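You operate a simulated robot arm through the tools that you are given. There is no shell and no other tool. Be economical: measure what you need, move in short steps, check, and stop when the job is done.

Carry out the task below with a simulated robot arm. There is one attempt and no reset: what you move stays moved.

## Task
The maroon trainer won't start. Find what is wrong and get it running.
Fine: look at the black clamp, the fuel tap and the four coil plugs; push a plug on only with the ignition off; leave the rest alone.

The check looks at the end state, three seconds after you hand in, the way a careful person would. Anything else that was tipped, shoved, dropped, spilled or broken makes it a failure.

## Robot
A 6-joint arm with a two-finger parallel gripper, fixed in place. Base frame: the origin is at the foot of the arm, x ahead of it, y to its left, z up. Readings come in mm, degrees, newtons and seconds.
With the tool pointing down near the work surface it reaches from about 140 to 800 mm from the base axis. Its first joint turns from -166.0 to 166.0 degrees. Payload 3.91 kg.
The TCP is the grasp point between the finger pads, 30 mm short of the fingertips. In the tool frame z runs along the fingers and y along their closing line. The gripper opens to 110 mm. The fingers are 20 mm wide and 10 mm thick; the gripper's body (48 by 112 mm) begins 55 mm behind the TCP.
Orientation is told as [roll, pitch, yaw] about the base's x, y, z axes, in that order, counted from this pose: with the fingers straight down and closing along the base's y, the tool's x points along the base's -x, its y along +y and its z along -z.

## Interface
- The arm moves only by the tool arm_command. Its argument "deltas" is a list that holds one entry, the list of rows, each a list of 7 numbers: the shift along the base's x, y, z in mm, then the turn, a rotation vector about the base's x, y, z in degrees, then the gripper command, from -1 (shut) to 1 (fully open), values between in proportion. In form: [[[dx, dy, dz, wx, wy, wz, gripper], ...]]. A call has 1 to 20 rows; each row is the pose to reach, as a shift and turn from the pose commanded when the call began. A row lasts 0.2 s, in which the tool goes at most 50 mm and 8.6 degrees; a call with a longer step from one row to the next is refused whole, and so is a gripper value outside its range. A pose out of reach is approached as far as the arm can. The call stops where the force on the tool passes 90 N (or 10 N more than at its start, if that is more) or the arm is blocked; 0.2 s more then pass. Each finger travels about 108 mm/s and halts on what it meets, pressing with about 29 N; the grip force reading is that of the motor and also rises with nothing between the fingers. The clock runs only during rows and for 0.2 s after the last one: add rows that repeat a pose to give the fingers time. The reply holds the time, the measured pose of the TCP, the force on the tool along the base axes, the opening and the grip force, in the units named above and with some noise.
- Cameras (640 x 400 px; columns grow to the right, rows downward): "scene" is fixed at [50, -650, 1345.8]; the picture's right is [0.59, -0.81, 0.00], its down [-0.47, -0.34, -0.81] and it looks along [0.66, 0.48, -0.58] (base axes); focal length 214 px, centre (320, 200). "wrist" rides on the gripper at [77, 7, -114] in the tool frame; the picture's right is [-0.09, 1.00, 0.00], its down [-0.80, -0.07, -0.59] and it looks along [-0.59, -0.05, 0.80] (tool axes); focal length 270 px, centre (320, 200). There is no depth. A picture from a camera that has moved, and an enlarged one, comes with that camera's place and axes in the base frame and with its lens.
- camera(camera): a new picture of that camera. It takes no simulated time.
- slide_trunk(by): slides the trunk up (or, below 0, down) by that many mm; the arm rides with it, the base frame stays. It gives what a move gives, with no picture.
- zoom(camera, box): a new picture of the part [left, top, right, bottom] of that camera's present view, enlarged. It takes no simulated time.
- close_job(): hands the job in; it is judged then, once.

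Work in short steps. Places have to be worked out from the pictures, the camera data and where the tool is seen: move nearer, look again, correct. Check each grasp and each placing, and mend what went wrong. You have 120 turns and 84 pictures in all, those below and enlarged ones among them. Open the gripper and draw the arm clear of the work before you hand the job in, unless the task says otherwise; then end with one line.

The tools are called as name(argument=value, ...) on one line, values as JSON. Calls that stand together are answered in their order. arm_command: Moves the arm, as the interface text tells. Its arguments: {"type":"object","properties":{"deltas":{"type":"array","items":{"type":"array","items":{"type":"array","items":{"type":"number"}}}}},"required":["deltas"]} The other tools are called the same way: slide_trunk (by) slides the trunk up or down; camera (camera) takes a picture; zoom (camera, box) takes an enlarged picture of a part of a camera's view; close_job () hands the job in.

At the start:

```text
time_s: 0.0
eef_pos: [431.3, -78.8, 1231.7]
tool_rot: [0.0, 0.0, 0.0]
wrist_force: [-1.1, -0.1, 0.5]
finger_gap: 110.0
grip_force: 0.0
trunk travel left (down, up): [-475.0, 65.0]
```

scene: 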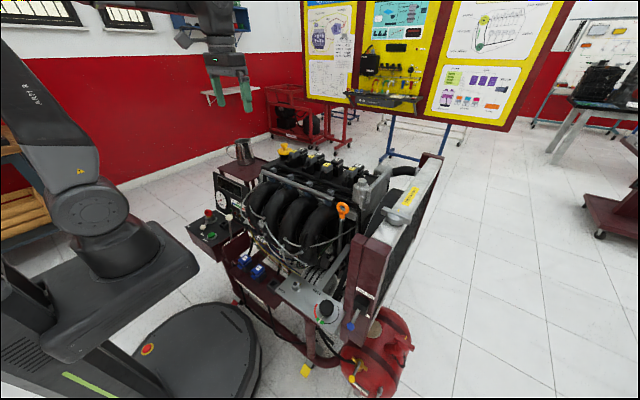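
wrist: 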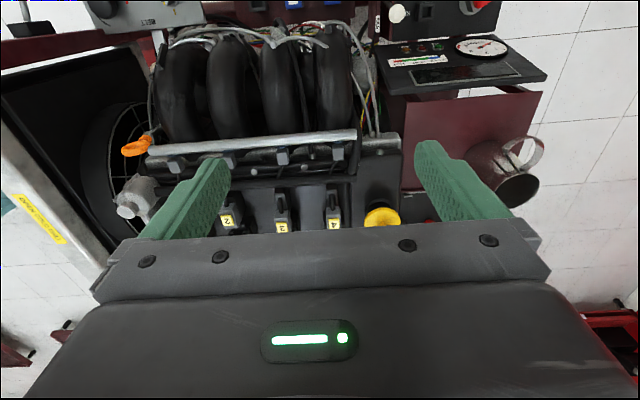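

I start by looking closer at the engine from the scene camera to find the coil plugs, clamp, tap and ignition.

zoom(camera="scene", box=[180, 130, 340, 280])

zoom(camera="scene", box=[260, 240, 420, 390])

zoom(camera="wrist", box=[100, 100, 420, 260])

```text
2.67 times, centred on (260, 205) of scene
camera zoom: at [50.0, -650.0, 1345.8], right [0.59, -0.81, 0.0], down [-0.47, -0.34, -0.81], along [0.66, 0.48, -0.58], focal length 572 px, centre (480, 187)
```

zoom: 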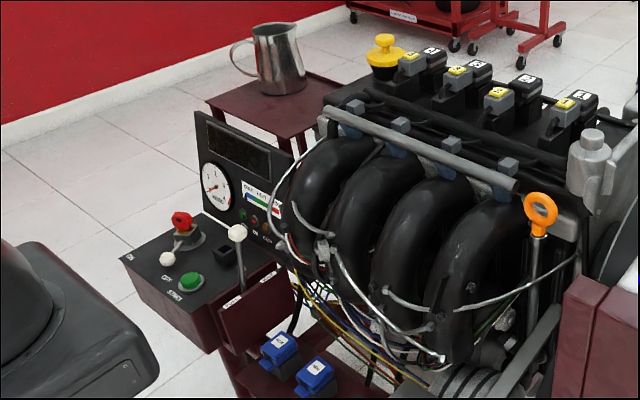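

```text
2.67 times, centred on (340, 315) of scene
camera zoom: at [50.0, -650.0, 1345.8], right [0.59, -0.81, 0.0], down [-0.47, -0.34, -0.81], along [0.66, 0.48, -0.58], focal length 572 px, centre (267, -107)
```

zoom: 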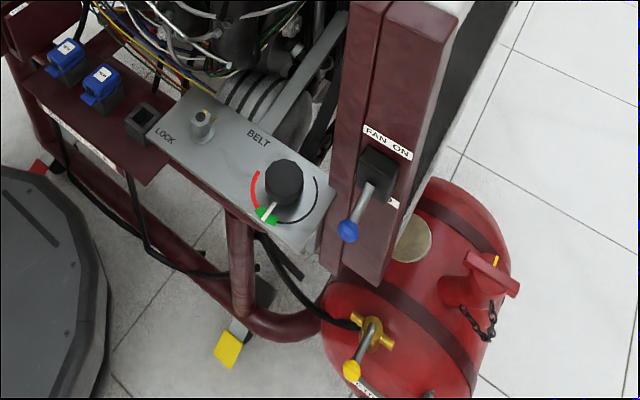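

```text
2.00 times, centred on (260, 180) of wrist
camera zoom: at [352.3, -72.1, 1346.4], right [0.09, 1.0, 0.0], down [0.8, -0.07, 0.59], along [0.59, -0.05, -0.8], focal length 541 px, centre (440, 240)
```

zoom: 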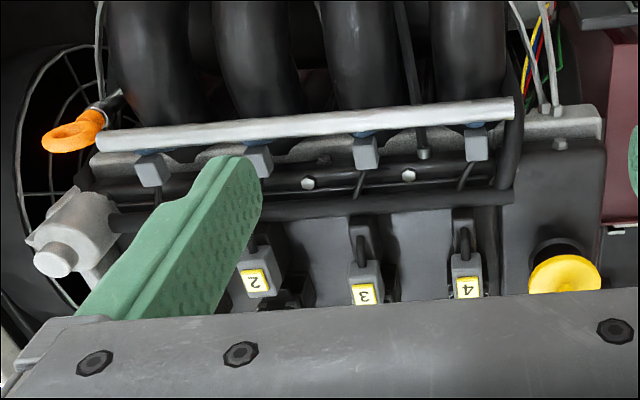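

The overview shows four coils (labelled 1-4), a key and start panel, and a fuel can with a yellow-tipped tap. I zoom tighter on each.

zoom(camera="scene", box=[270, 135, 340, 180])

zoom(camera="scene", box=[185, 195, 265, 245])

zoom(camera="scene", box=[330, 310, 420, 398])

zoom(camera="scene", box=[225, 245, 355, 325])

```text
8.89 times, centred on (305, 158) of scene
camera zoom: at [50.0, -650.0, 1345.8], right [0.59, -0.81, 0.0], down [-0.47, -0.34, -0.81], along [0.66, 0.48, -0.58], focal length 1906 px, centre (453, 578)
```

zoom: 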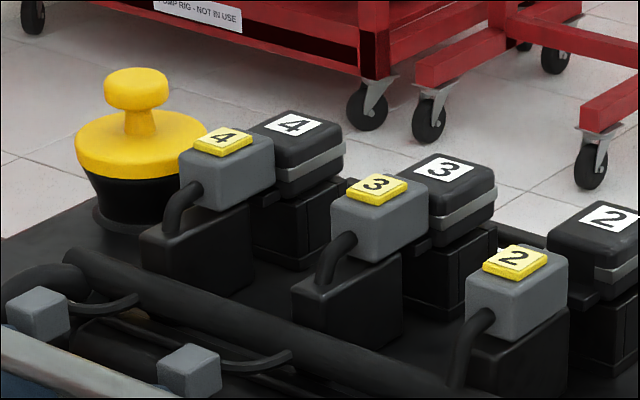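

```text
8.00 times, centred on (225, 220) of scene
camera zoom: at [50.0, -650.0, 1345.8], right [0.59, -0.81, 0.0], down [-0.47, -0.34, -0.81], along [0.66, 0.48, -0.58], focal length 1716 px, centre (1080, 40)
```

zoom: 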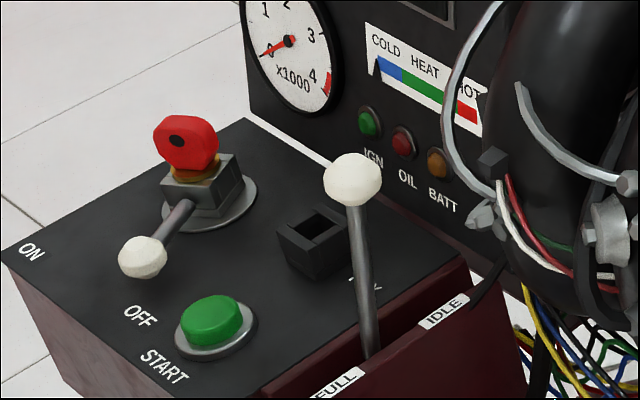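

```text
4.55 times, centred on (375, 354) of scene
camera zoom: at [50.0, -650.0, 1345.8], right [0.59, -0.81, 0.0], down [-0.47, -0.34, -0.81], along [0.66, 0.48, -0.58], focal length 975 px, centre (70, -500)
```

zoom: 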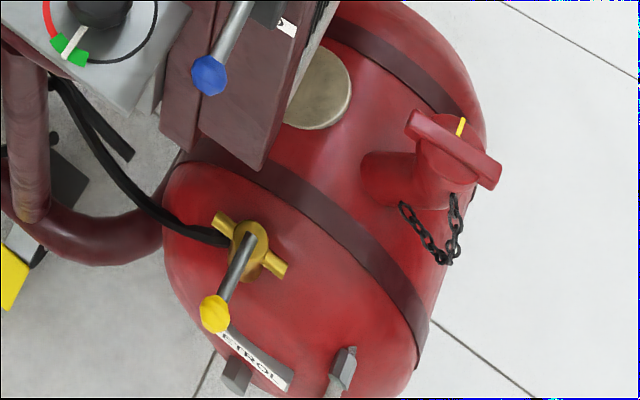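

```text
4.92 times, centred on (290, 285) of scene
camera zoom: at [50.0, -650.0, 1345.8], right [0.59, -0.81, 0.0], down [-0.47, -0.34, -0.81], along [0.66, 0.48, -0.58], focal length 1056 px, centre (468, -218)
```

zoom: 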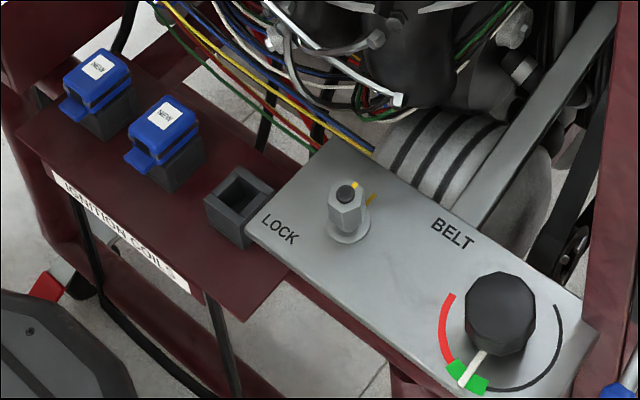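

Ignition lever and the blue plug blocks are still unclear; I zoom in to the maximum on those and on the coils 1/2 and gauges.

zoom(camera="scene", box=[230, 248, 285, 283])

zoom(camera="scene", box=[310, 145, 365, 180])

zoom(camera="scene", box=[210, 160, 260, 192])

zoom(camera="wrist", box=[230, 0, 550, 200])

```text
11.43 times, centred on (258, 266) of scene
camera zoom: at [50.0, -650.0, 1345.8], right [0.59, -0.81, 0.0], down [-0.47, -0.34, -0.81], along [0.66, 0.48, -0.58], focal length 2451 px, centre (1034, -549)
```

zoom: 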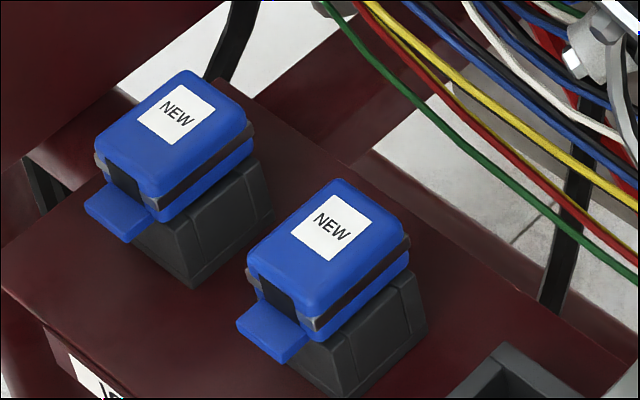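

```text
11.43 times, centred on (338, 162) of scene
camera zoom: at [50.0, -650.0, 1345.8], right [0.59, -0.81, 0.0], down [-0.47, -0.34, -0.81], along [0.66, 0.48, -0.58], focal length 2451 px, centre (120, 629)
```

zoom: 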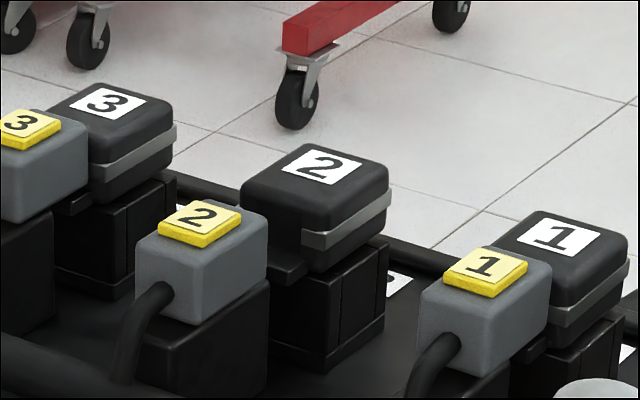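

```text
12.50 times, centred on (235, 176) of scene
camera zoom: at [50.0, -650.0, 1345.8], right [0.59, -0.81, 0.0], down [-0.47, -0.34, -0.81], along [0.66, 0.48, -0.58], focal length 2681 px, centre (1382, 500)
```

zoom: 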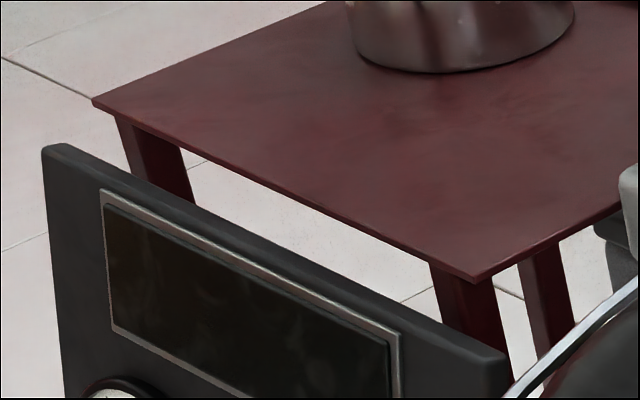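

```text
2.00 times, centred on (390, 100) of wrist
camera zoom: at [352.3, -72.1, 1346.4], right [0.09, 1.0, 0.0], down [0.8, -0.07, 0.59], along [0.59, -0.05, -0.8], focal length 541 px, centre (180, 400)
```

zoom: 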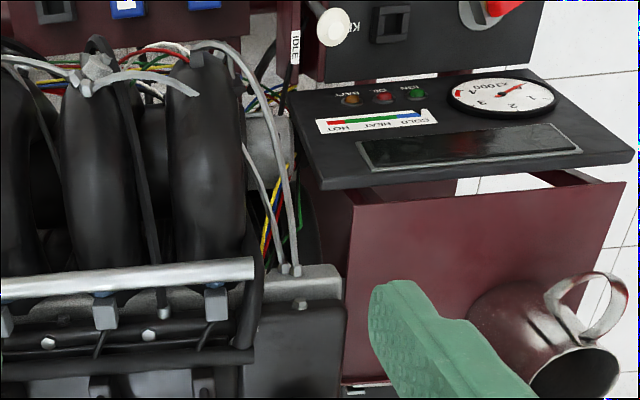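

Plug 2 sits clearly farther from coil 2 than the other plugs do from theirs, so it's a suspect. Now I look for the black clamp (battery?) and the tap position.

zoom(camera="scene", box=[220, 280, 330, 390])

zoom(camera="scene", box=[340, 345, 400, 399])

zoom(camera="scene", box=[320, 150, 450, 260])

```text
3.64 times, centred on (275, 335) of scene
camera zoom: at [50.0, -650.0, 1345.8], right [0.59, -0.81, 0.0], down [-0.47, -0.34, -0.81], along [0.66, 0.48, -0.58], focal length 780 px, centre (484, -291)
```

zoom: 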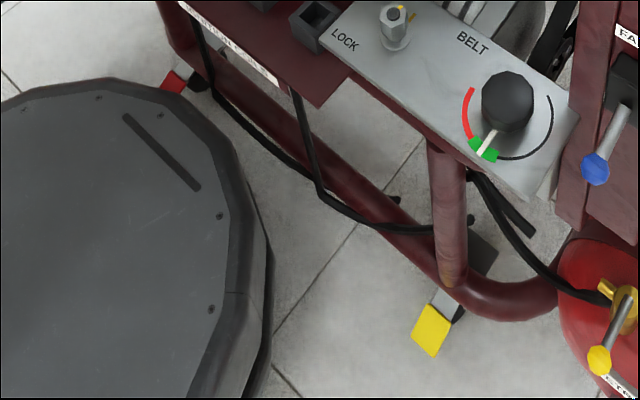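

```text
7.41 times, centred on (370, 372) of scene
camera zoom: at [50.0, -650.0, 1345.8], right [0.59, -0.81, 0.0], down [-0.47, -0.34, -0.81], along [0.66, 0.48, -0.58], focal length 1589 px, centre (-50, -1074)
```

zoom: 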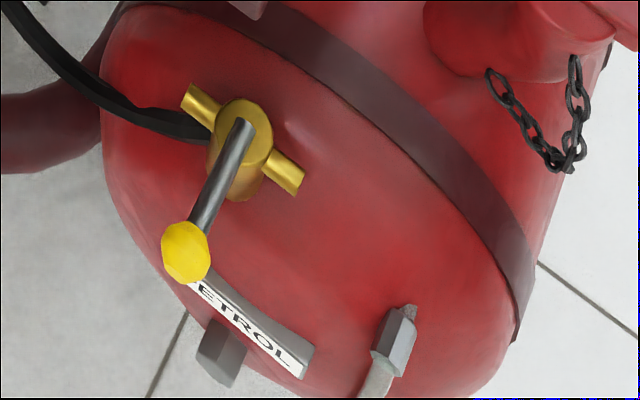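

```text
3.64 times, centred on (385, 205) of scene
camera zoom: at [50.0, -650.0, 1345.8], right [0.59, -0.81, 0.0], down [-0.47, -0.34, -0.81], along [0.66, 0.48, -0.58], focal length 780 px, centre (84, 182)
```

zoom: 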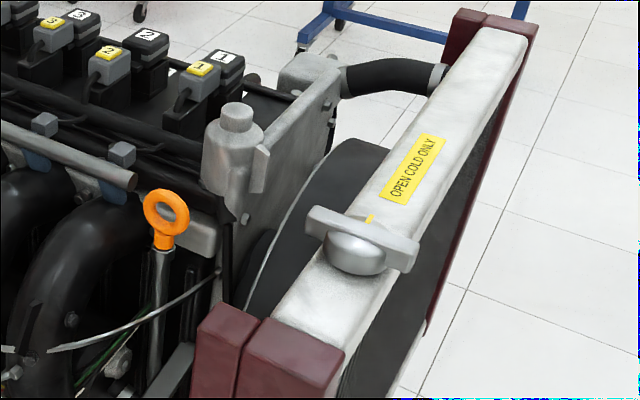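

Plug 2's label triangulates to about (635, -255, 1003). To see the fuel tap, knob and any clamp from nearer, I move the wrist camera over the near, right side, staying high.

arm_command(deltas=[[[-20, -40, 0, 0, 0, 0, 1], [-40, -80, 0, 0, 0, 0, 1], [-60, -120, 0, 0, 0, 0, 1], [-80, -160, 0, 0, 0, 0, 1], [-100, -200, 0, 0, 0, 0, 1], [-120, -240, 0, 0, 0, 0, 1], [-140, -280, 0, 0, 0, 0, 1], [-160, -320, 0, 0, 0, 0, 1], [-180, -360, 0, 0, 0, 0, 1], [-200, -400, 0, 0, 0, 0, 1]]])

camera(camera="wrist")

camera(camera="scene")

```text
time_s: 2.2
eef_pos: [228.1, -480.4, 1232.4]
tool_rot: [-0.1, 0.0, 0.0]
wrist_force: [-0.7, -0.9, 0.1]
finger_gap: 110.1
grip_force: 0.0
trunk travel left (down, up): [-475.0, 65.0]
```

```text
67 pictures are left
camera wrist: at [149.7, -475.3, 1347.6], right [0.09, 1.0, 0.0], down [0.8, -0.07, 0.59], along [0.59, -0.05, -0.8], focal length 270 px, centre (320, 200)
```

wrist: 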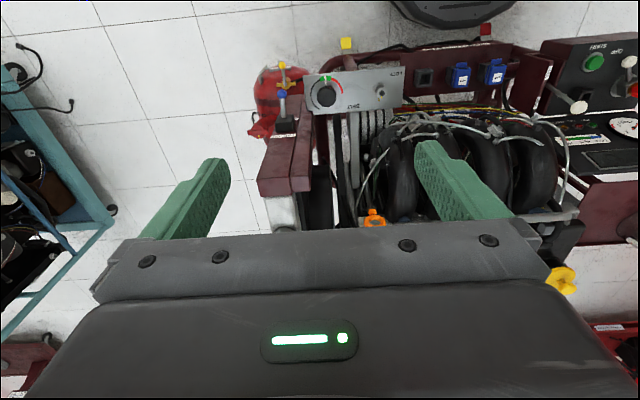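

```text
66 pictures are left
```

scene: 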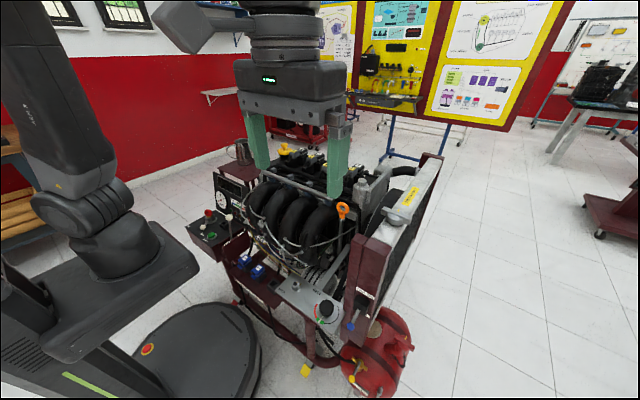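

A blue cart with cables appears at the far right side of the robot (image left). I zoom on it, and on the can and plate.

zoom(camera="wrist", box=[0, 30, 120, 130])

zoom(camera="wrist", box=[240, 30, 420, 150])

zoom(camera="wrist", box=[245, 50, 325, 100])

```text
4.00 times, centred on (60, 80) of wrist
camera zoom: at [149.7, -475.3, 1347.6], right [0.09, 1.0, 0.0], down [0.8, -0.07, 0.59], along [0.59, -0.05, -0.8], focal length 1081 px, centre (1360, 680)
```

zoom: 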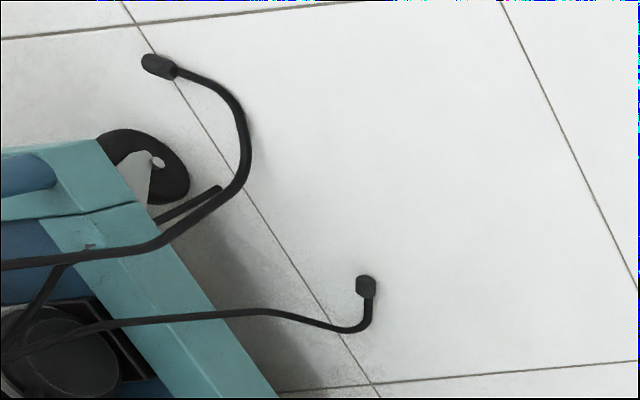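

```text
3.33 times, centred on (330, 90) of wrist
camera zoom: at [149.7, -475.3, 1347.6], right [0.09, 1.0, 0.0], down [0.8, -0.07, 0.59], along [0.59, -0.05, -0.8], focal length 901 px, centre (287, 567)
```

zoom: 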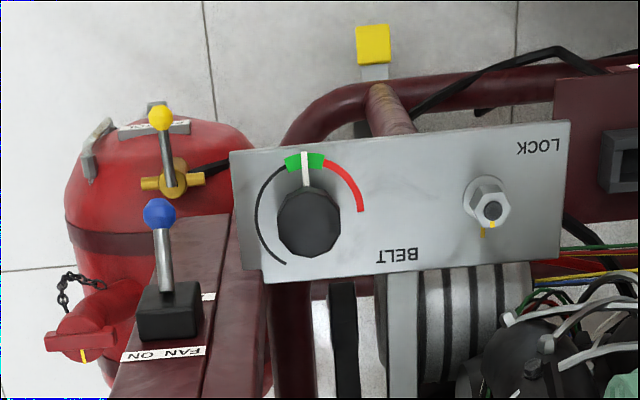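

```text
8.00 times, centred on (285, 75) of wrist
camera zoom: at [149.7, -475.3, 1347.6], right [0.09, 1.0, 0.0], down [0.8, -0.07, 0.59], along [0.59, -0.05, -0.8], focal length 2162 px, centre (600, 1200)
```

zoom: 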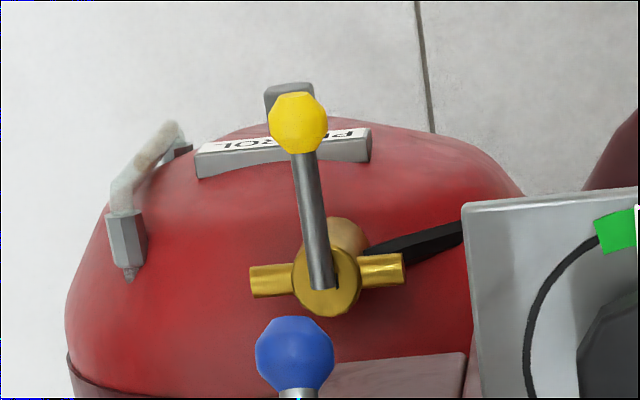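

The tap lever lies across its pipe, so it looks shut. I haven't found the black clamp yet, so I move over the left side (y≈+60) to look at the key panel and what's beneath and beside it.

arm_command(deltas=[[[3, 40, 0, 0, 0, 0, 1], [6, 80, 0, 0, 0, 0, 1], [9, 120, 0, 0, 0, 0, 1], [12, 160, 0, 0, 0, 0, 1], [15, 200, 0, 0, 0, 0, 1], [18, 240, 0, 0, 0, 0, 1], [21, 280, 0, 0, 0, 0, 1], [24, 320, 0, 0, 0, 0, 1], [27, 360, 0, 0, 0, 0, 1], [30, 400, 0, 0, 0, 0, 1], [33, 440, 0, 0, 0, 0, 1], [36, 480, 0, 0, 0, 0, 1], [38, 520, 0, 0, 0, 0, 1], [40, 560, 0, 0, 0, 0, 1]]])

camera(camera="wrist")

```text
time_s: 4.7
eef_pos: [267.7, -73.6, 1216.8]
tool_rot: [-0.9, 4.5, -13.2]
wrist_force: [0.1, 0.2, 0.5]
finger_gap: 109.8
grip_force: 0.2
trunk travel left (down, up): [-475.0, 65.0]
stopped in row 12: the arm was blocked; the commanded pose is now the measured one
```

```text
62 pictures are left
camera wrist: at [202.1, -50.6, 1336.9], right [0.31, 0.95, -0.02], down [0.81, -0.25, 0.53], along [0.5, -0.18, -0.85], focal length 270 px, centre (320, 200)
```

wrist: 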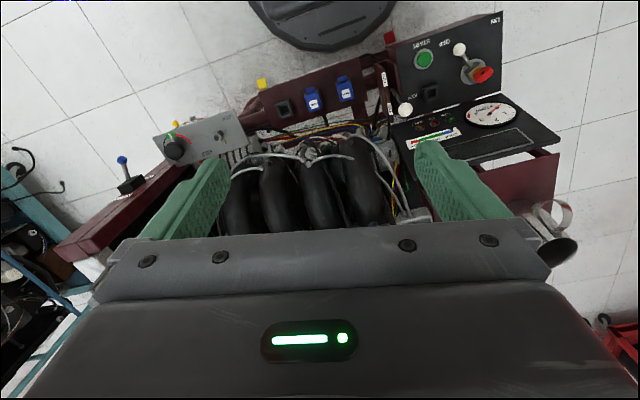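

The arm hit its close-in limit; it's contact-free. I move outward again, restoring the orientation, then to the left side, and zoom on the panel.

arm_command(deltas=[[[20, 0, 5, 0, -1, 3, 1], [40, 10, 10, 0, -2, 7, 1], [60, 30, 15, 1, -3.5, 10, 1], [80, 60, 15, 1, -4.5, 13.2, 1], [100, 100, 15, 1, -4.5, 13.2, 1], [110, 140, 15, 1, -4.5, 13.2, 1], [110, 180, 15, 1, -4.5, 13.2, 1], [110, 220, 15, 1, -4.5, 13.2, 1]]])

camera(camera="wrist")

zoom(camera="wrist", box=[120, 0, 360, 150])

```text
time_s: 6.5
eef_pos: [376.6, 149.5, 1232.4]
tool_rot: [0.8, -0.3, 0.4]
wrist_force: [0.7, 0.3, -0.5]
finger_gap: 109.6
grip_force: 0.1
trunk travel left (down, up): [-475.0, 65.0]
```

```text
61 pictures are left
camera wrist: at [296.6, 153.8, 1347.0], right [0.08, 1.0, 0.01], down [0.8, -0.07, 0.6], along [0.6, -0.04, -0.8], focal length 270 px, centre (320, 200)
```

wrist: 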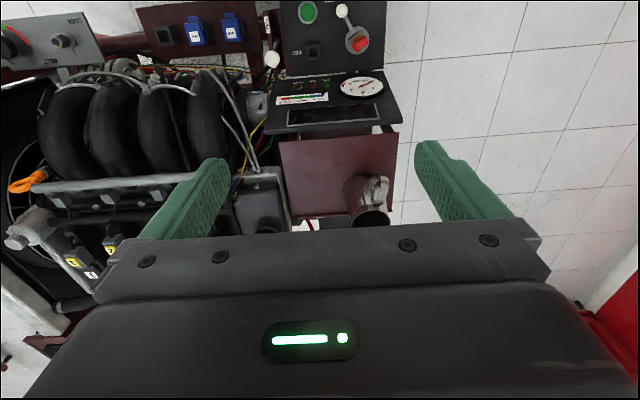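

```text
2.67 times, centred on (240, 75) of wrist
camera zoom: at [296.6, 153.8, 1347.0], right [0.08, 1.0, 0.01], down [0.8, -0.07, 0.6], along [0.6, -0.04, -0.8], focal length 721 px, centre (533, 533)
```

zoom: 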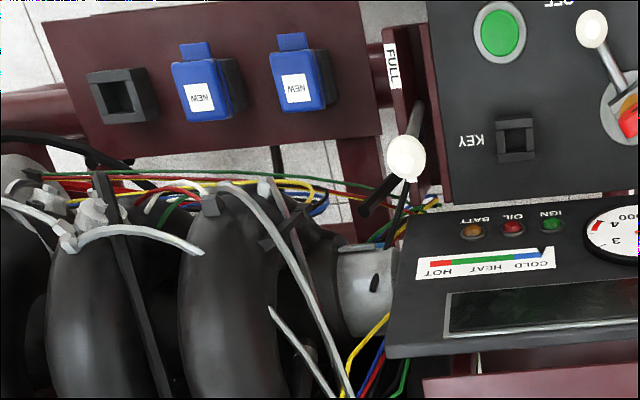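

Something red shows below/behind the jug table; I zoom there and on the ignition lever.

zoom(camera="wrist", box=[240, 160, 420, 240])

zoom(camera="wrist", box=[275, 0, 405, 80])

```text
3.56 times, centred on (330, 200) of wrist
camera zoom: at [296.6, 153.8, 1347.0], right [0.08, 1.0, 0.01], down [0.8, -0.07, 0.6], along [0.6, -0.04, -0.8], focal length 961 px, centre (284, 200)
```

zoom: 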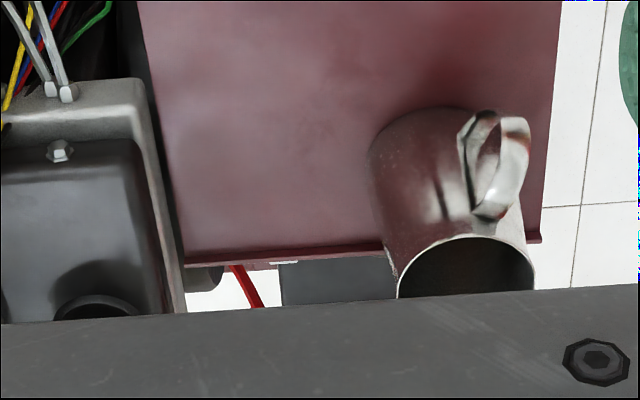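

```text
4.92 times, centred on (340, 40) of wrist
camera zoom: at [296.6, 153.8, 1347.0], right [0.08, 1.0, 0.01], down [0.8, -0.07, 0.6], along [0.6, -0.04, -0.8], focal length 1331 px, centre (222, 988)
```

zoom: 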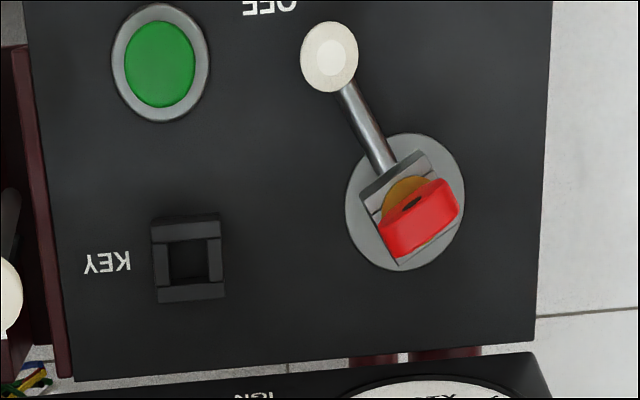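

The ignition lever points at OFF, good. There's a red cable and a dark box (likely the battery) behind the jug table; I move forward, high above the jug, to look down on it.

arm_command(deltas=[[[40, 0, 10, 0, 0, 0, 1], [80, 0, 20, 0, 0, 0, 1], [120, 0, 30, 0, 0, 0, 1], [160, 0, 40, 0, 0, 0, 1], [200, 0, 40, 0, 0, 0, 1], [240, 0, 40, 0, 0, 0, 1], [260, 0, 40, 0, 0, 0, 1]]])

camera(camera="wrist")

```text
time_s: 8.1
eef_pos: [634.7, 149.4, 1273.2]
tool_rot: [0.8, -0.4, 0.4]
wrist_force: [0.2, -0.2, -0.1]
finger_gap: 109.8
grip_force: 0.0
trunk travel left (down, up): [-475.0, 65.0]
```

```text
57 pictures are left
camera wrist: at [555.9, 154.2, 1387.7], right [0.08, 1.0, 0.01], down [0.8, -0.07, 0.6], along [0.6, -0.04, -0.8], focal length 270 px, centre (320, 200)
```

wrist: 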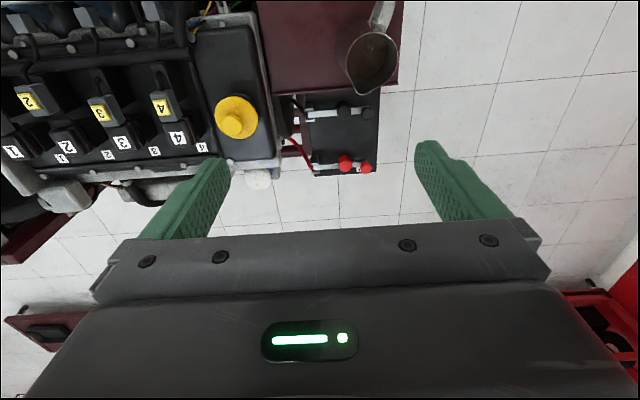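

The battery is now in view. Zoom on it and on the coil plugs.

zoom(camera="wrist", box=[270, 80, 400, 190])

zoom(camera="wrist", box=[0, 60, 220, 190])

```text
3.64 times, centred on (335, 135) of wrist
camera zoom: at [555.9, 154.2, 1387.7], right [0.08, 1.0, 0.01], down [0.8, -0.07, 0.6], along [0.6, -0.04, -0.8], focal length 983 px, centre (266, 436)
```

zoom: 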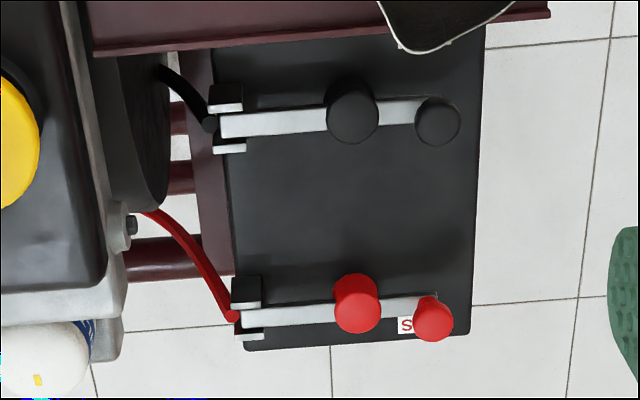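

```text
2.91 times, centred on (110, 125) of wrist
camera zoom: at [555.9, 154.2, 1387.7], right [0.08, 1.0, 0.01], down [0.8, -0.07, 0.6], along [0.6, -0.04, -0.8], focal length 786 px, centre (931, 418)
```

zoom: 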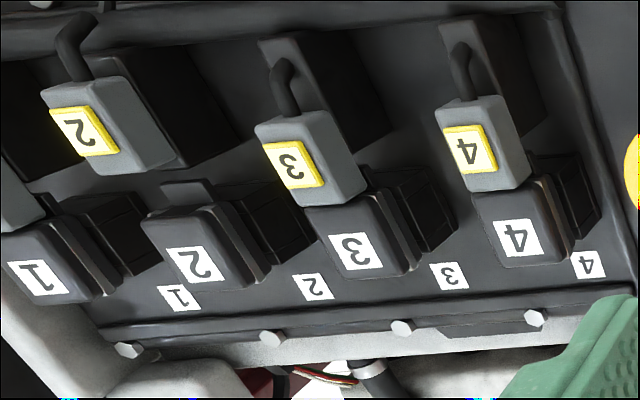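

Plug 2 is definitely backed off. For the battery clamps, I need a nearer, lower-angle look, so I move to y≈+260 and lower, still above the jug.

arm_command(deltas=[[[0, 40, 0, 0, 0, 0, 1], [0, 80, 0, 0, 0, 0, 1], [0, 110, -20, 0, 0, 0, 1], [0, 110, -60, 0, 0, 0, 1], [0, 110, -100, 0, 0, 0, 1], [0, 110, -120, 0, 0, 0, 1]]])

zoom(camera="wrist", box=[100, 60, 420, 220])

```text
time_s: 9.5
eef_pos: [634.6, 256.1, 1150.4]
tool_rot: [0.7, -0.4, 0.3]
wrist_force: [0.7, -0.7, -0.5]
finger_gap: 110.0
grip_force: 0.1
trunk travel left (down, up): [-475.0, 65.0]
```

```text
2.00 times, centred on (260, 140) of wrist
camera zoom: at [555.4, 261.0, 1265.8], right [0.08, 1.0, 0.01], down [0.8, -0.07, 0.6], along [0.6, -0.04, -0.8], focal length 541 px, centre (440, 320)
```

zoom: 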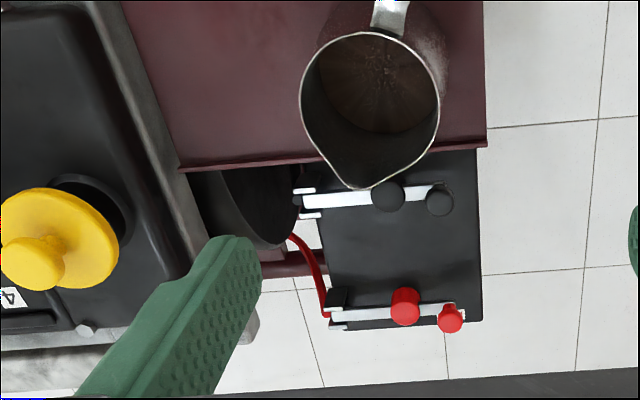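

The black clamp's post knob is near (774, 198, 755), the red one near (904, 197, 770). To judge whether the black clamp is seated I take an oblique look from the left side: TCP to (640, 400, 1000) with yaw -45°.

arm_command(deltas=[[[0, 30, 0, 0, 0, -7.5, 1], [0, 60, 0, 0, 0, -15, 1], [0, 100, -20, 0, 0, -22.5, 1], [0, 144, -50, 0, 0, -30, 1], [0, 144, -90, 0, 0, -37.5, 1], [0, 144, -130, 0, 0, -45, 1], [0, 144, -150, 0, 0, -45, 1]]])

camera(camera="wrist")

```text
refused: row 4 steps farther than a row can; nothing moved
```

```text
53 pictures are left
camera wrist: at [555.4, 261.0, 1265.8], right [0.08, 1.0, 0.01], down [0.8, -0.07, 0.6], along [0.6, -0.04, -0.8], focal length 270 px, centre (320, 200)
```

wrist: 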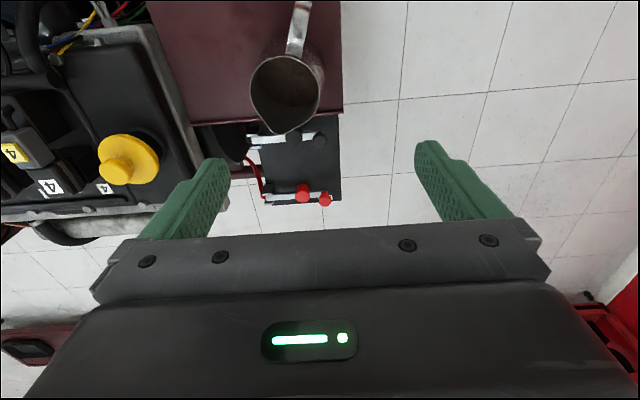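

The step was too long; I split it into smaller steps.

arm_command(deltas=[[[0, 30, 0, 0, 0, -7.5, 1], [0, 60, 0, 0, 0, -15, 1], [0, 100, -15, 0, 0, -22.5, 1], [0, 135, -40, 0, 0, -30, 1], [0, 144, -80, 0, 0, -37.5, 1], [0, 144, -120, 0, 0, -45, 1], [0, 144, -150, 0, 0, -45, 1]]])

zoom(camera="wrist", box=[120, 40, 520, 240])

```text
time_s: 11.1
eef_pos: [635.6, 399.4, 1004.1]
tool_rot: [0.6, -0.3, -44.7]
wrist_force: [-0.1, 0.0, 1.2]
finger_gap: 109.9
grip_force: 0.1
trunk travel left (down, up): [-475.0, 65.0]
```

```text
1.60 times, centred on (320, 140) of wrist
camera zoom: at [582.1, 457.7, 1117.9], right [0.76, 0.65, 0.01], down [0.51, -0.62, 0.6], along [0.39, -0.45, -0.8], focal length 432 px, centre (320, 296)
```

zoom: 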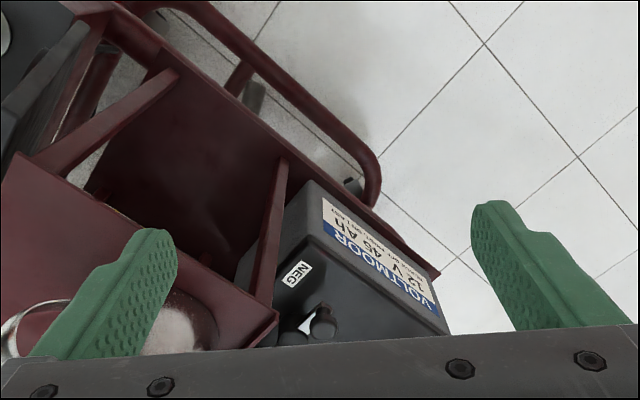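

The battery shows at the edge of the view. I tilt the camera up by 25° to see the terminals side-on.

arm_command(deltas=[[[0, 5, 0, -6, -5.2, 0, 1], [0, 10, 0, -12, -10.4, 0, 1], [0, 15, 0, -18, -15.6, 0, 1], [0, 20, 0, -20, -17, 0, 1]]])

zoom(camera="wrist", box=[160, 40, 480, 240])

```text
time_s: 12.1
eef_pos: [636.2, 420.6, 1001.8]
tool_rot: [-1.8, -26.6, -44.0]
wrist_force: [0.0, 0.1, 0.0]
finger_gap: 110.0
grip_force: 0.0
trunk travel left (down, up): [-475.0, 65.0]
```

```text
2.00 times, centred on (320, 140) of wrist
camera zoom: at [555.1, 511.3, 1071.3], right [0.76, 0.65, 0.01], down [0.29, -0.35, 0.89], along [0.59, -0.67, -0.45], focal length 541 px, centre (320, 320)
```

zoom: 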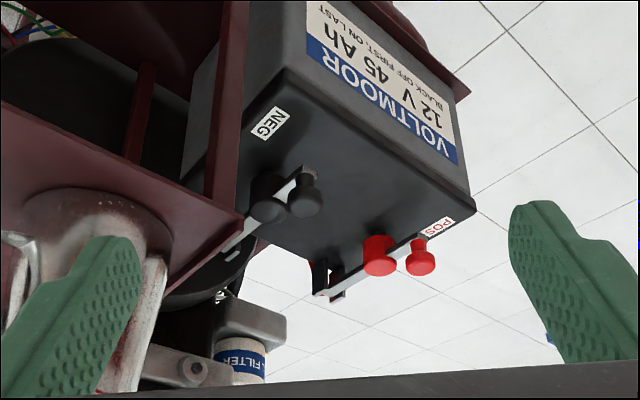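

Both clamps look alike; I zoom in for the detail of how each sits on its post.

zoom(camera="wrist", box=[260, 110, 400, 200])

```text
4.44 times, centred on (330, 155) of wrist
camera zoom: at [555.1, 511.3, 1071.3], right [0.76, 0.65, 0.01], down [0.29, -0.35, 0.89], along [0.59, -0.67, -0.45], focal length 1201 px, centre (276, 400)
```

zoom: 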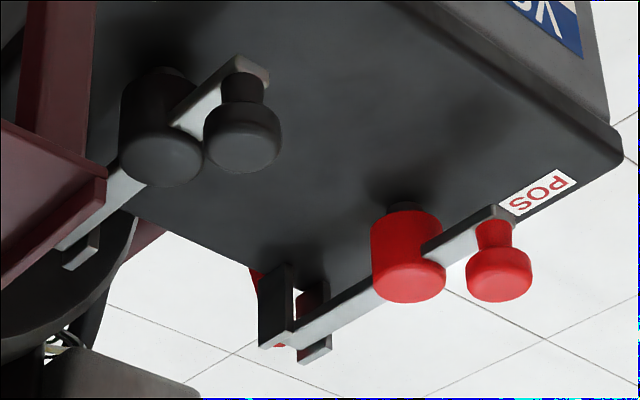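

The slopes of the two bars differ slightly; I need a nearer view of the black clamp. I shift closer by small steps.

arm_command(deltas=[[[15, 0, -30, 0, 0, 0, 1], [30, 0, -60, 0, 0, 0, 1], [45, 0, -90, 0, 0, 0, 1], [60, 0, -110, 0, 0, 0, 1]]])

zoom(camera="wrist", box=[200, 80, 440, 230])

```text
time_s: 13.1
eef_pos: [695.3, 422.9, 891.9]
tool_rot: [-1.8, -26.5, -44.0]
wrist_force: [0.3, 0.4, 0.3]
finger_gap: 109.8
grip_force: 0.0
trunk travel left (down, up): [-475.0, 65.0]
```

```text
2.67 times, centred on (320, 155) of wrist
camera zoom: at [615.2, 513.2, 960.8], right [0.76, 0.65, 0.01], down [0.29, -0.35, 0.89], along [0.58, -0.67, -0.45], focal length 721 px, centre (320, 320)
```

zoom: 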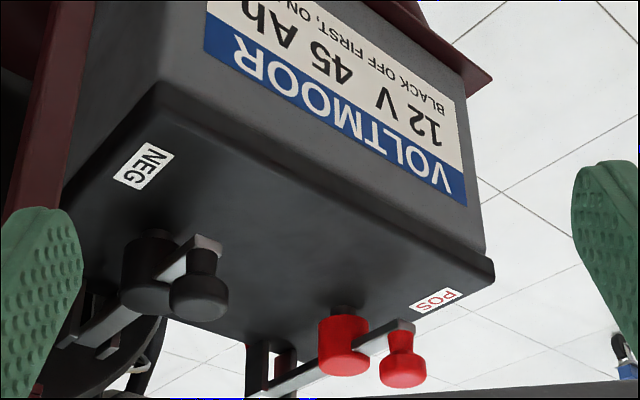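

zoom(camera="wrist", box=[215, 150, 375, 230])

```text
4.00 times, centred on (295, 190) of wrist
camera zoom: at [615.2, 513.2, 960.8], right [0.76, 0.65, 0.01], down [0.29, -0.35, 0.89], along [0.58, -0.67, -0.45], focal length 1081 px, centre (420, 240)
```

zoom: 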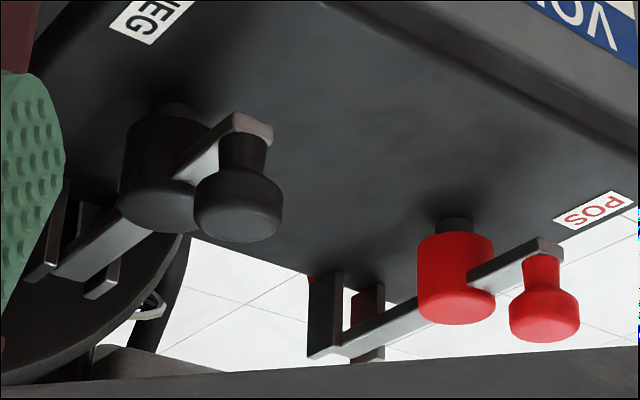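

The black clamp matches the red one and sits down on its post, so it's fine. The faults are plug 2 and the shut tap. Ignition is off, so first the plug: I raise, untilt and go back over the engine.

arm_command(deltas=[[[-20, 0, 30, 5, 4, 0, 1], [-40, 0, 60, 10, 8.5, 0, 1], [-60, 0, 100, 15, 12.7, 0, 1], [-70, 0, 140, 20, 17, 0, 1], [-80, 0, 185, 20, 17, 0, 1], [-90, 0, 230, 20, 17, 0, 1], [-90, -20, 270, 20, 17, 0, 1]]])

arm_command(deltas=[[[0, -40, 20, 0, 0, 7.4, 1], [0, -80, 40, 0, 0, 14.8, 1], [0, -120, 60, 0, 0, 22.2, 1], [0, -160, 60, 0, 0, 29.6, 1], [0, -200, 60, 0, 0, 37, 1], [-5, -245, 60, 0, 0, 44.4, 1], [-10, -290, 60, 0, 0, 44.4, 1], [-15, -335, 60, 0, 0, 44.4, 1], [-20, -380, 60, 0, 0, 44.4, 1], [-20, -425, 60, 0, 0, 44.4, 1], [-20, -470, 60, 0, 0, 44.4, 1], [-20, -515, 60, 0, 0, 44.4, 1], [-20, -560, 60, 0, 0, 44.4, 1], [-20, -605, 60, 0, 0, 44.4, 1], [-20, -650, 60, 0, 0, 44.4, 1]]])

camera(camera="wrist")

```text
time_s: 14.7
eef_pos: [607.3, 402.0, 1161.7]
tool_rot: [0.7, -0.3, -44.7]
wrist_force: [-0.1, -0.3, -0.4]
finger_gap: 110.0
grip_force: 0.0
trunk travel left (down, up): [-475.0, 65.0]
```

```text
time_s: 17.9
eef_pos: [584.9, -250.3, 1221.7]
tool_rot: [0.7, -0.3, -0.2]
wrist_force: [-0.6, -0.1, 0.3]
finger_gap: 109.7
grip_force: 0.1
trunk travel left (down, up): [-475.0, 65.0]
```

```text
47 pictures are left
camera wrist: at [505.6, -244.8, 1336.8], right [0.09, 1.0, 0.01], down [0.8, -0.08, 0.6], along [0.6, -0.04, -0.8], focal length 270 px, centre (320, 200)
```

wrist: 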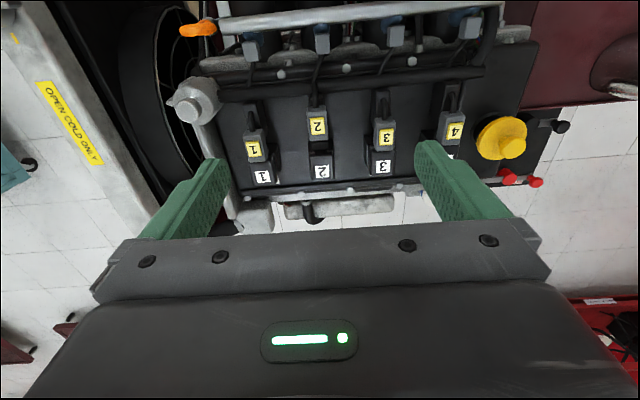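

Clear view: plug 2 is back by several mm relative to plugs 1 and 3. I zoom to measure it.

zoom(camera="wrist", box=[220, 80, 480, 200])

```text
2.46 times, centred on (350, 140) of wrist
camera zoom: at [505.6, -244.8, 1336.8], right [0.09, 1.0, 0.01], down [0.8, -0.08, 0.6], along [0.6, -0.04, -0.8], focal length 665 px, centre (246, 348)
```

zoom: 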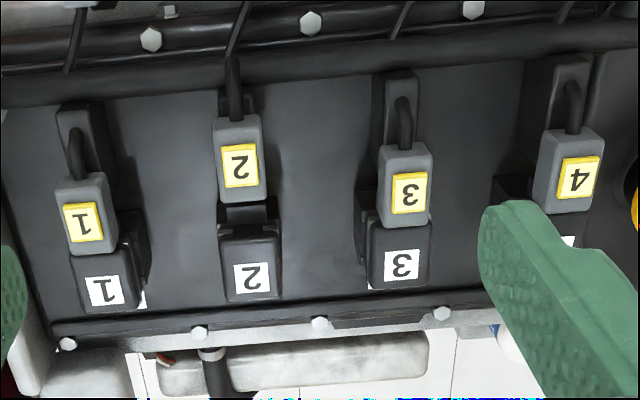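

Plug 2 is at x≈630 (body centre), needing about 23 mm of +x to match its neighbours; width ~24 mm. I narrow the gripper to 60 mm and descend above it.

arm_command(deltas=[[[15, -4.5, -40, 0, 0, 0, 0.1], [30, -4.5, -80, 0, 0, 0, 0.1], [45, -4.5, -120, 0, 0, 0, 0.1], [45, -4.5, -150, 0, 0, 0, 0.1], [45, -4.5, -175, 0, 0, 0, 0.1], [45, -4.5, -175, 0, 0, 0, 0.1]]])

camera(camera="wrist")

zoom(camera="scene", box=[270, 110, 370, 190])

```text
time_s: 19.3
eef_pos: [630.6, -254.4, 1049.3]
tool_rot: [0.6, -0.3, -0.2]
wrist_force: [-0.6, 0.8, 0.2]
finger_gap: 60.3
grip_force: 0.0
trunk travel left (down, up): [-475.0, 65.0]
```

```text
45 pictures are left
camera wrist: at [552.4, -249.4, 1163.4], right [0.09, 1.0, 0.01], down [0.8, -0.08, 0.6], along [0.6, -0.04, -0.8], focal length 270 px, centre (320, 200)
```

wrist: 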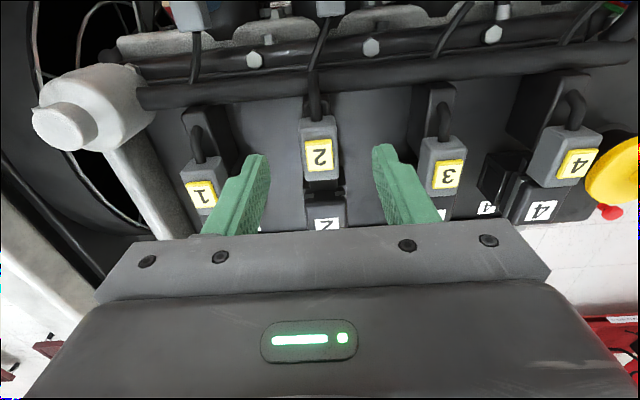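

```text
5.00 times, centred on (320, 150) of scene
camera zoom: at [50.0, -650.0, 1345.8], right [0.59, -0.81, 0.0], down [-0.47, -0.34, -0.81], along [0.66, 0.48, -0.58], focal length 1072 px, centre (320, 450)
```

zoom: 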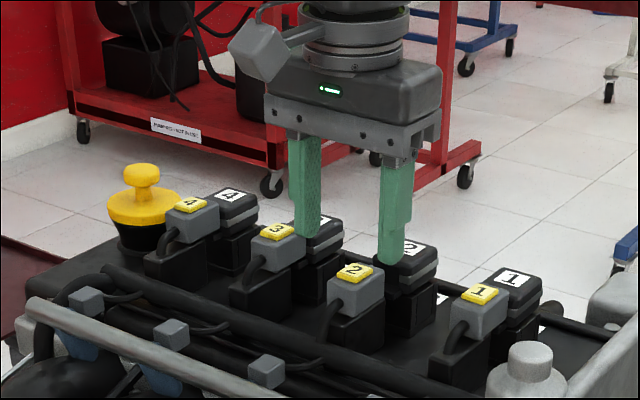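

Fingers straddle plug 2 centrally. I descend to z≈1010 and close gently on it.

arm_command(deltas=[[[0, -0.5, -20, 0, 0, 0, 0.1], [0, -0.5, -39, 0, 0, 0, 0.1], [0, -0.5, -39, 0, 0, 0, 0.1]]])

arm_command(deltas=[[[0, 0, 0, 0, 0, 0, -0.3], [0, 0, 0, 0, 0, 0, -0.7], [0, 0, 0, 0, 0, 0, -0.7]]])

zoom(camera="scene", box=[290, 130, 370, 190])

```text
time_s: 20.1
eef_pos: [631.9, -254.9, 1009.9]
tool_rot: [0.7, -0.2, -0.2]
wrist_force: [0.3, 0.3, 0.1]
finger_gap: 60.5
grip_force: 0.1
trunk travel left (down, up): [-475.0, 65.0]
```

```text
time_s: 20.9
eef_pos: [630.7, -256.8, 1008.5]
tool_rot: [0.7, -0.4, -0.2]
wrist_force: [0.0, -6.9, -1.1]
finger_gap: 24.7
grip_force: 45.0
trunk travel left (down, up): [-475.0, 65.0]
```

```text
6.67 times, centred on (330, 160) of scene
camera zoom: at [50.0, -650.0, 1345.8], right [0.59, -0.81, 0.0], down [-0.47, -0.34, -0.81], along [0.66, 0.48, -0.58], focal length 1430 px, centre (253, 467)
```

zoom: 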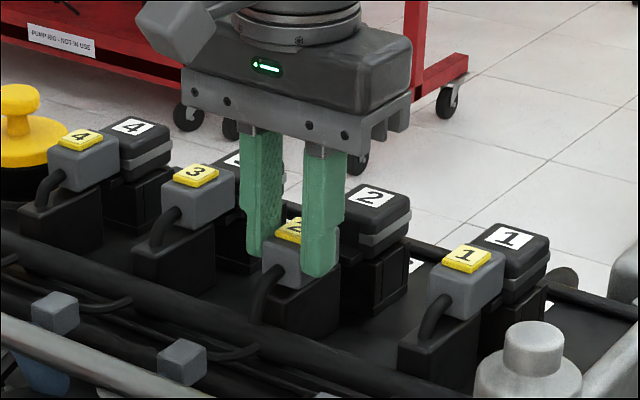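

Plug is gripped (24.7 mm). A slight side force means the plug is ~1.5 mm to -y; I correct that and push along +x in small steps.

arm_command(deltas=[[[0, -1.5, 0, 0, 0, 0, -0.7], [5, -1.5, 0, 0, 0, 0, -0.7], [10, -1.5, 0, 0, 0, 0, -0.7], [14, -1.5, 0, 0, 0, 0, -0.7], [18, -1.5, 0, 0, 0, 0, -0.7]]])

zoom(camera="scene", box=[290, 130, 370, 190])

```text
time_s: 22.1
eef_pos: [648.7, -255.5, 1009.0]
tool_rot: [0.6, -0.4, -0.2]
wrist_force: [0.4, 0.3, 6.2]
finger_gap: 24.8
grip_force: 44.9
trunk travel left (down, up): [-475.0, 65.0]
```

```text
6.67 times, centred on (330, 160) of scene
camera zoom: at [50.0, -650.0, 1345.8], right [0.59, -0.81, 0.0], down [-0.47, -0.34, -0.81], along [0.66, 0.48, -0.58], focal length 1430 px, centre (253, 467)
```

zoom: 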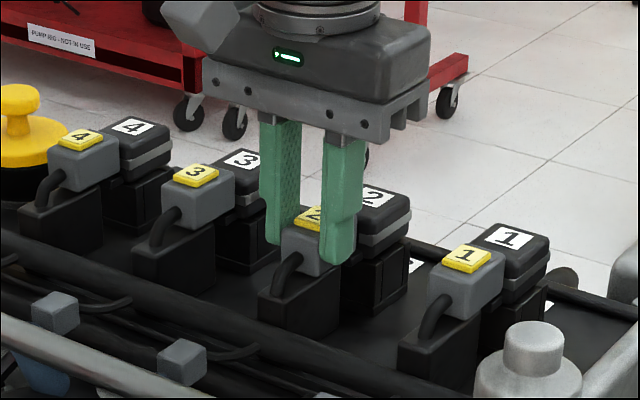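

The plug moved 18 mm with the grip. I push the last part to the stop in small steps.

arm_command(deltas=[[[2, 0, 0, 0, 0, 0, -0.7], [4, 0, 0, 0, 0, 0, -0.7], [6, 0, 0, 0, 0, 0, -0.7], [8, 0, 0, 0, 0, 0, -0.7]]])

zoom(camera="scene", box=[290, 130, 370, 190])

```text
time_s: 23.1
eef_pos: [654.8, -255.5, 1010.3]
tool_rot: [0.7, -0.2, -0.2]
wrist_force: [-3.7, 0.4, 8.5]
finger_gap: 24.8
grip_force: 45.0
trunk travel left (down, up): [-475.0, 65.0]
```

```text
6.67 times, centred on (330, 160) of scene
camera zoom: at [50.0, -650.0, 1345.8], right [0.59, -0.81, 0.0], down [-0.47, -0.34, -0.81], along [0.66, 0.48, -0.58], focal length 1430 px, centre (253, 467)
```

zoom: 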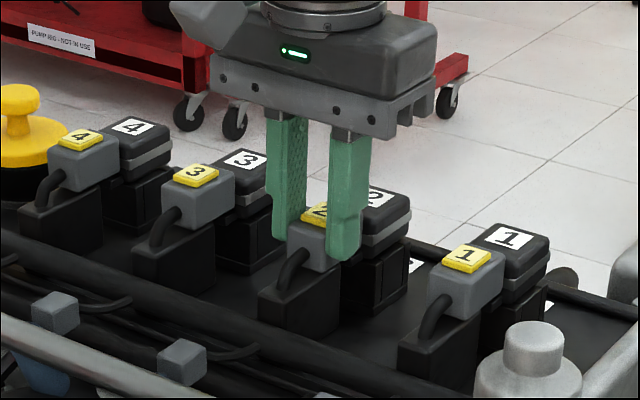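

Only -3.7 N along x so far; I push a bit farther to feel the stop.

arm_command(deltas=[[[2, 0, -0.5, 0, 0, 0, -0.7], [4, 0, -0.5, 0, 0, 0, -0.7], [6, 0, -0.5, 0, 0, 0, -0.7]]])

```text
time_s: 23.9
eef_pos: [656.5, -255.4, 1009.3]
tool_rot: [0.8, -0.1, -0.3]
wrist_force: [-30.2, 2.4, 4.5]
finger_gap: 24.7
grip_force: 44.8
trunk travel left (down, up): [-475.0, 65.0]
```

The stop is felt (-30 N at x≈656.5). I relax back a little, open, and raise to compare with the neighbours.

arm_command(deltas=[[[-4, 0, 0, 0, 0, 0, -0.7], [-4, 0, 0, 0, 0, 0, 0.1], [-4, 0, 0, 0, 0, 0, 0.1], [-4, 0, 30, 0, 0, 0, 0.1], [-30, 0, 75, 0, 0, 0, 0.1], [-60, 0, 120, 0, 0, 0, 0.1], [-75, 0, 165, 0, 0, 0, 0.1], [-75, 0, 210, 0, 0, 0, 0.1]]])

zoom(camera="wrist", box=[220, 80, 480, 220])

```text
refused: row 5 steps farther than a row can; nothing moved
```

```text
2.46 times, centred on (350, 150) of wrist
camera zoom: at [578.1, -250.2, 1124.9], right [0.09, 1.0, 0.01], down [0.8, -0.08, 0.59], along [0.59, -0.04, -0.8], focal length 665 px, centre (246, 323)
```

zoom: 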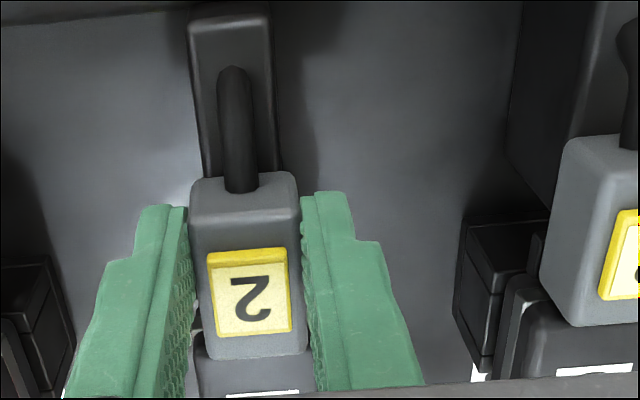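

The close-up shows plug 2 against coil 2. I repeat the release in shorter steps.

arm_command(deltas=[[[-3, 0, 0, 0, 0, 0, -0.7], [-3, 0, 0, 0, 0, 0, 0.1], [-3, 0, 0, 0, 0, 0, 0.1], [-3, 0, 30, 0, 0, 0, 0.1], [-20, 0, 70, 0, 0, 0, 0.1], [-40, 0, 110, 0, 0, 0, 0.1], [-60, 0, 150, 0, 0, 0, 0.1], [-70, 0, 190, 0, 0, 0, 0.1], [-70, 0, 215, 0, 0, 0, 0.1]]])

zoom(camera="wrist", box=[220, 80, 480, 220])

```text
time_s: 25.9
eef_pos: [594.0, -255.3, 1224.1]
tool_rot: [0.6, -0.3, -0.2]
wrist_force: [0.2, 0.5, -0.1]
finger_gap: 60.5
grip_force: 0.1
trunk travel left (down, up): [-475.0, 65.0]
```

```text
2.46 times, centred on (350, 150) of wrist
camera zoom: at [514.6, -249.8, 1338.3], right [0.09, 1.0, 0.01], down [0.8, -0.08, 0.6], along [0.6, -0.04, -0.8], focal length 665 px, centre (246, 323)
```

zoom: 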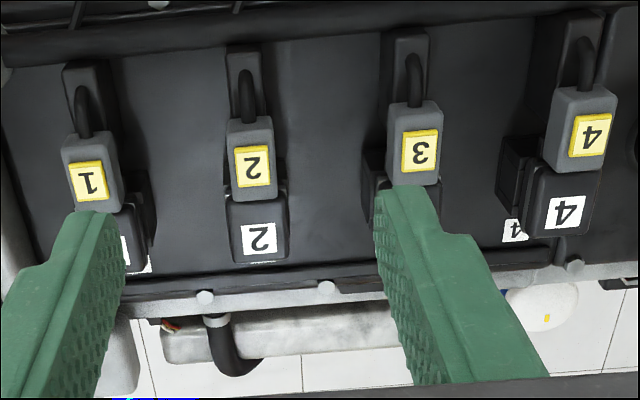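

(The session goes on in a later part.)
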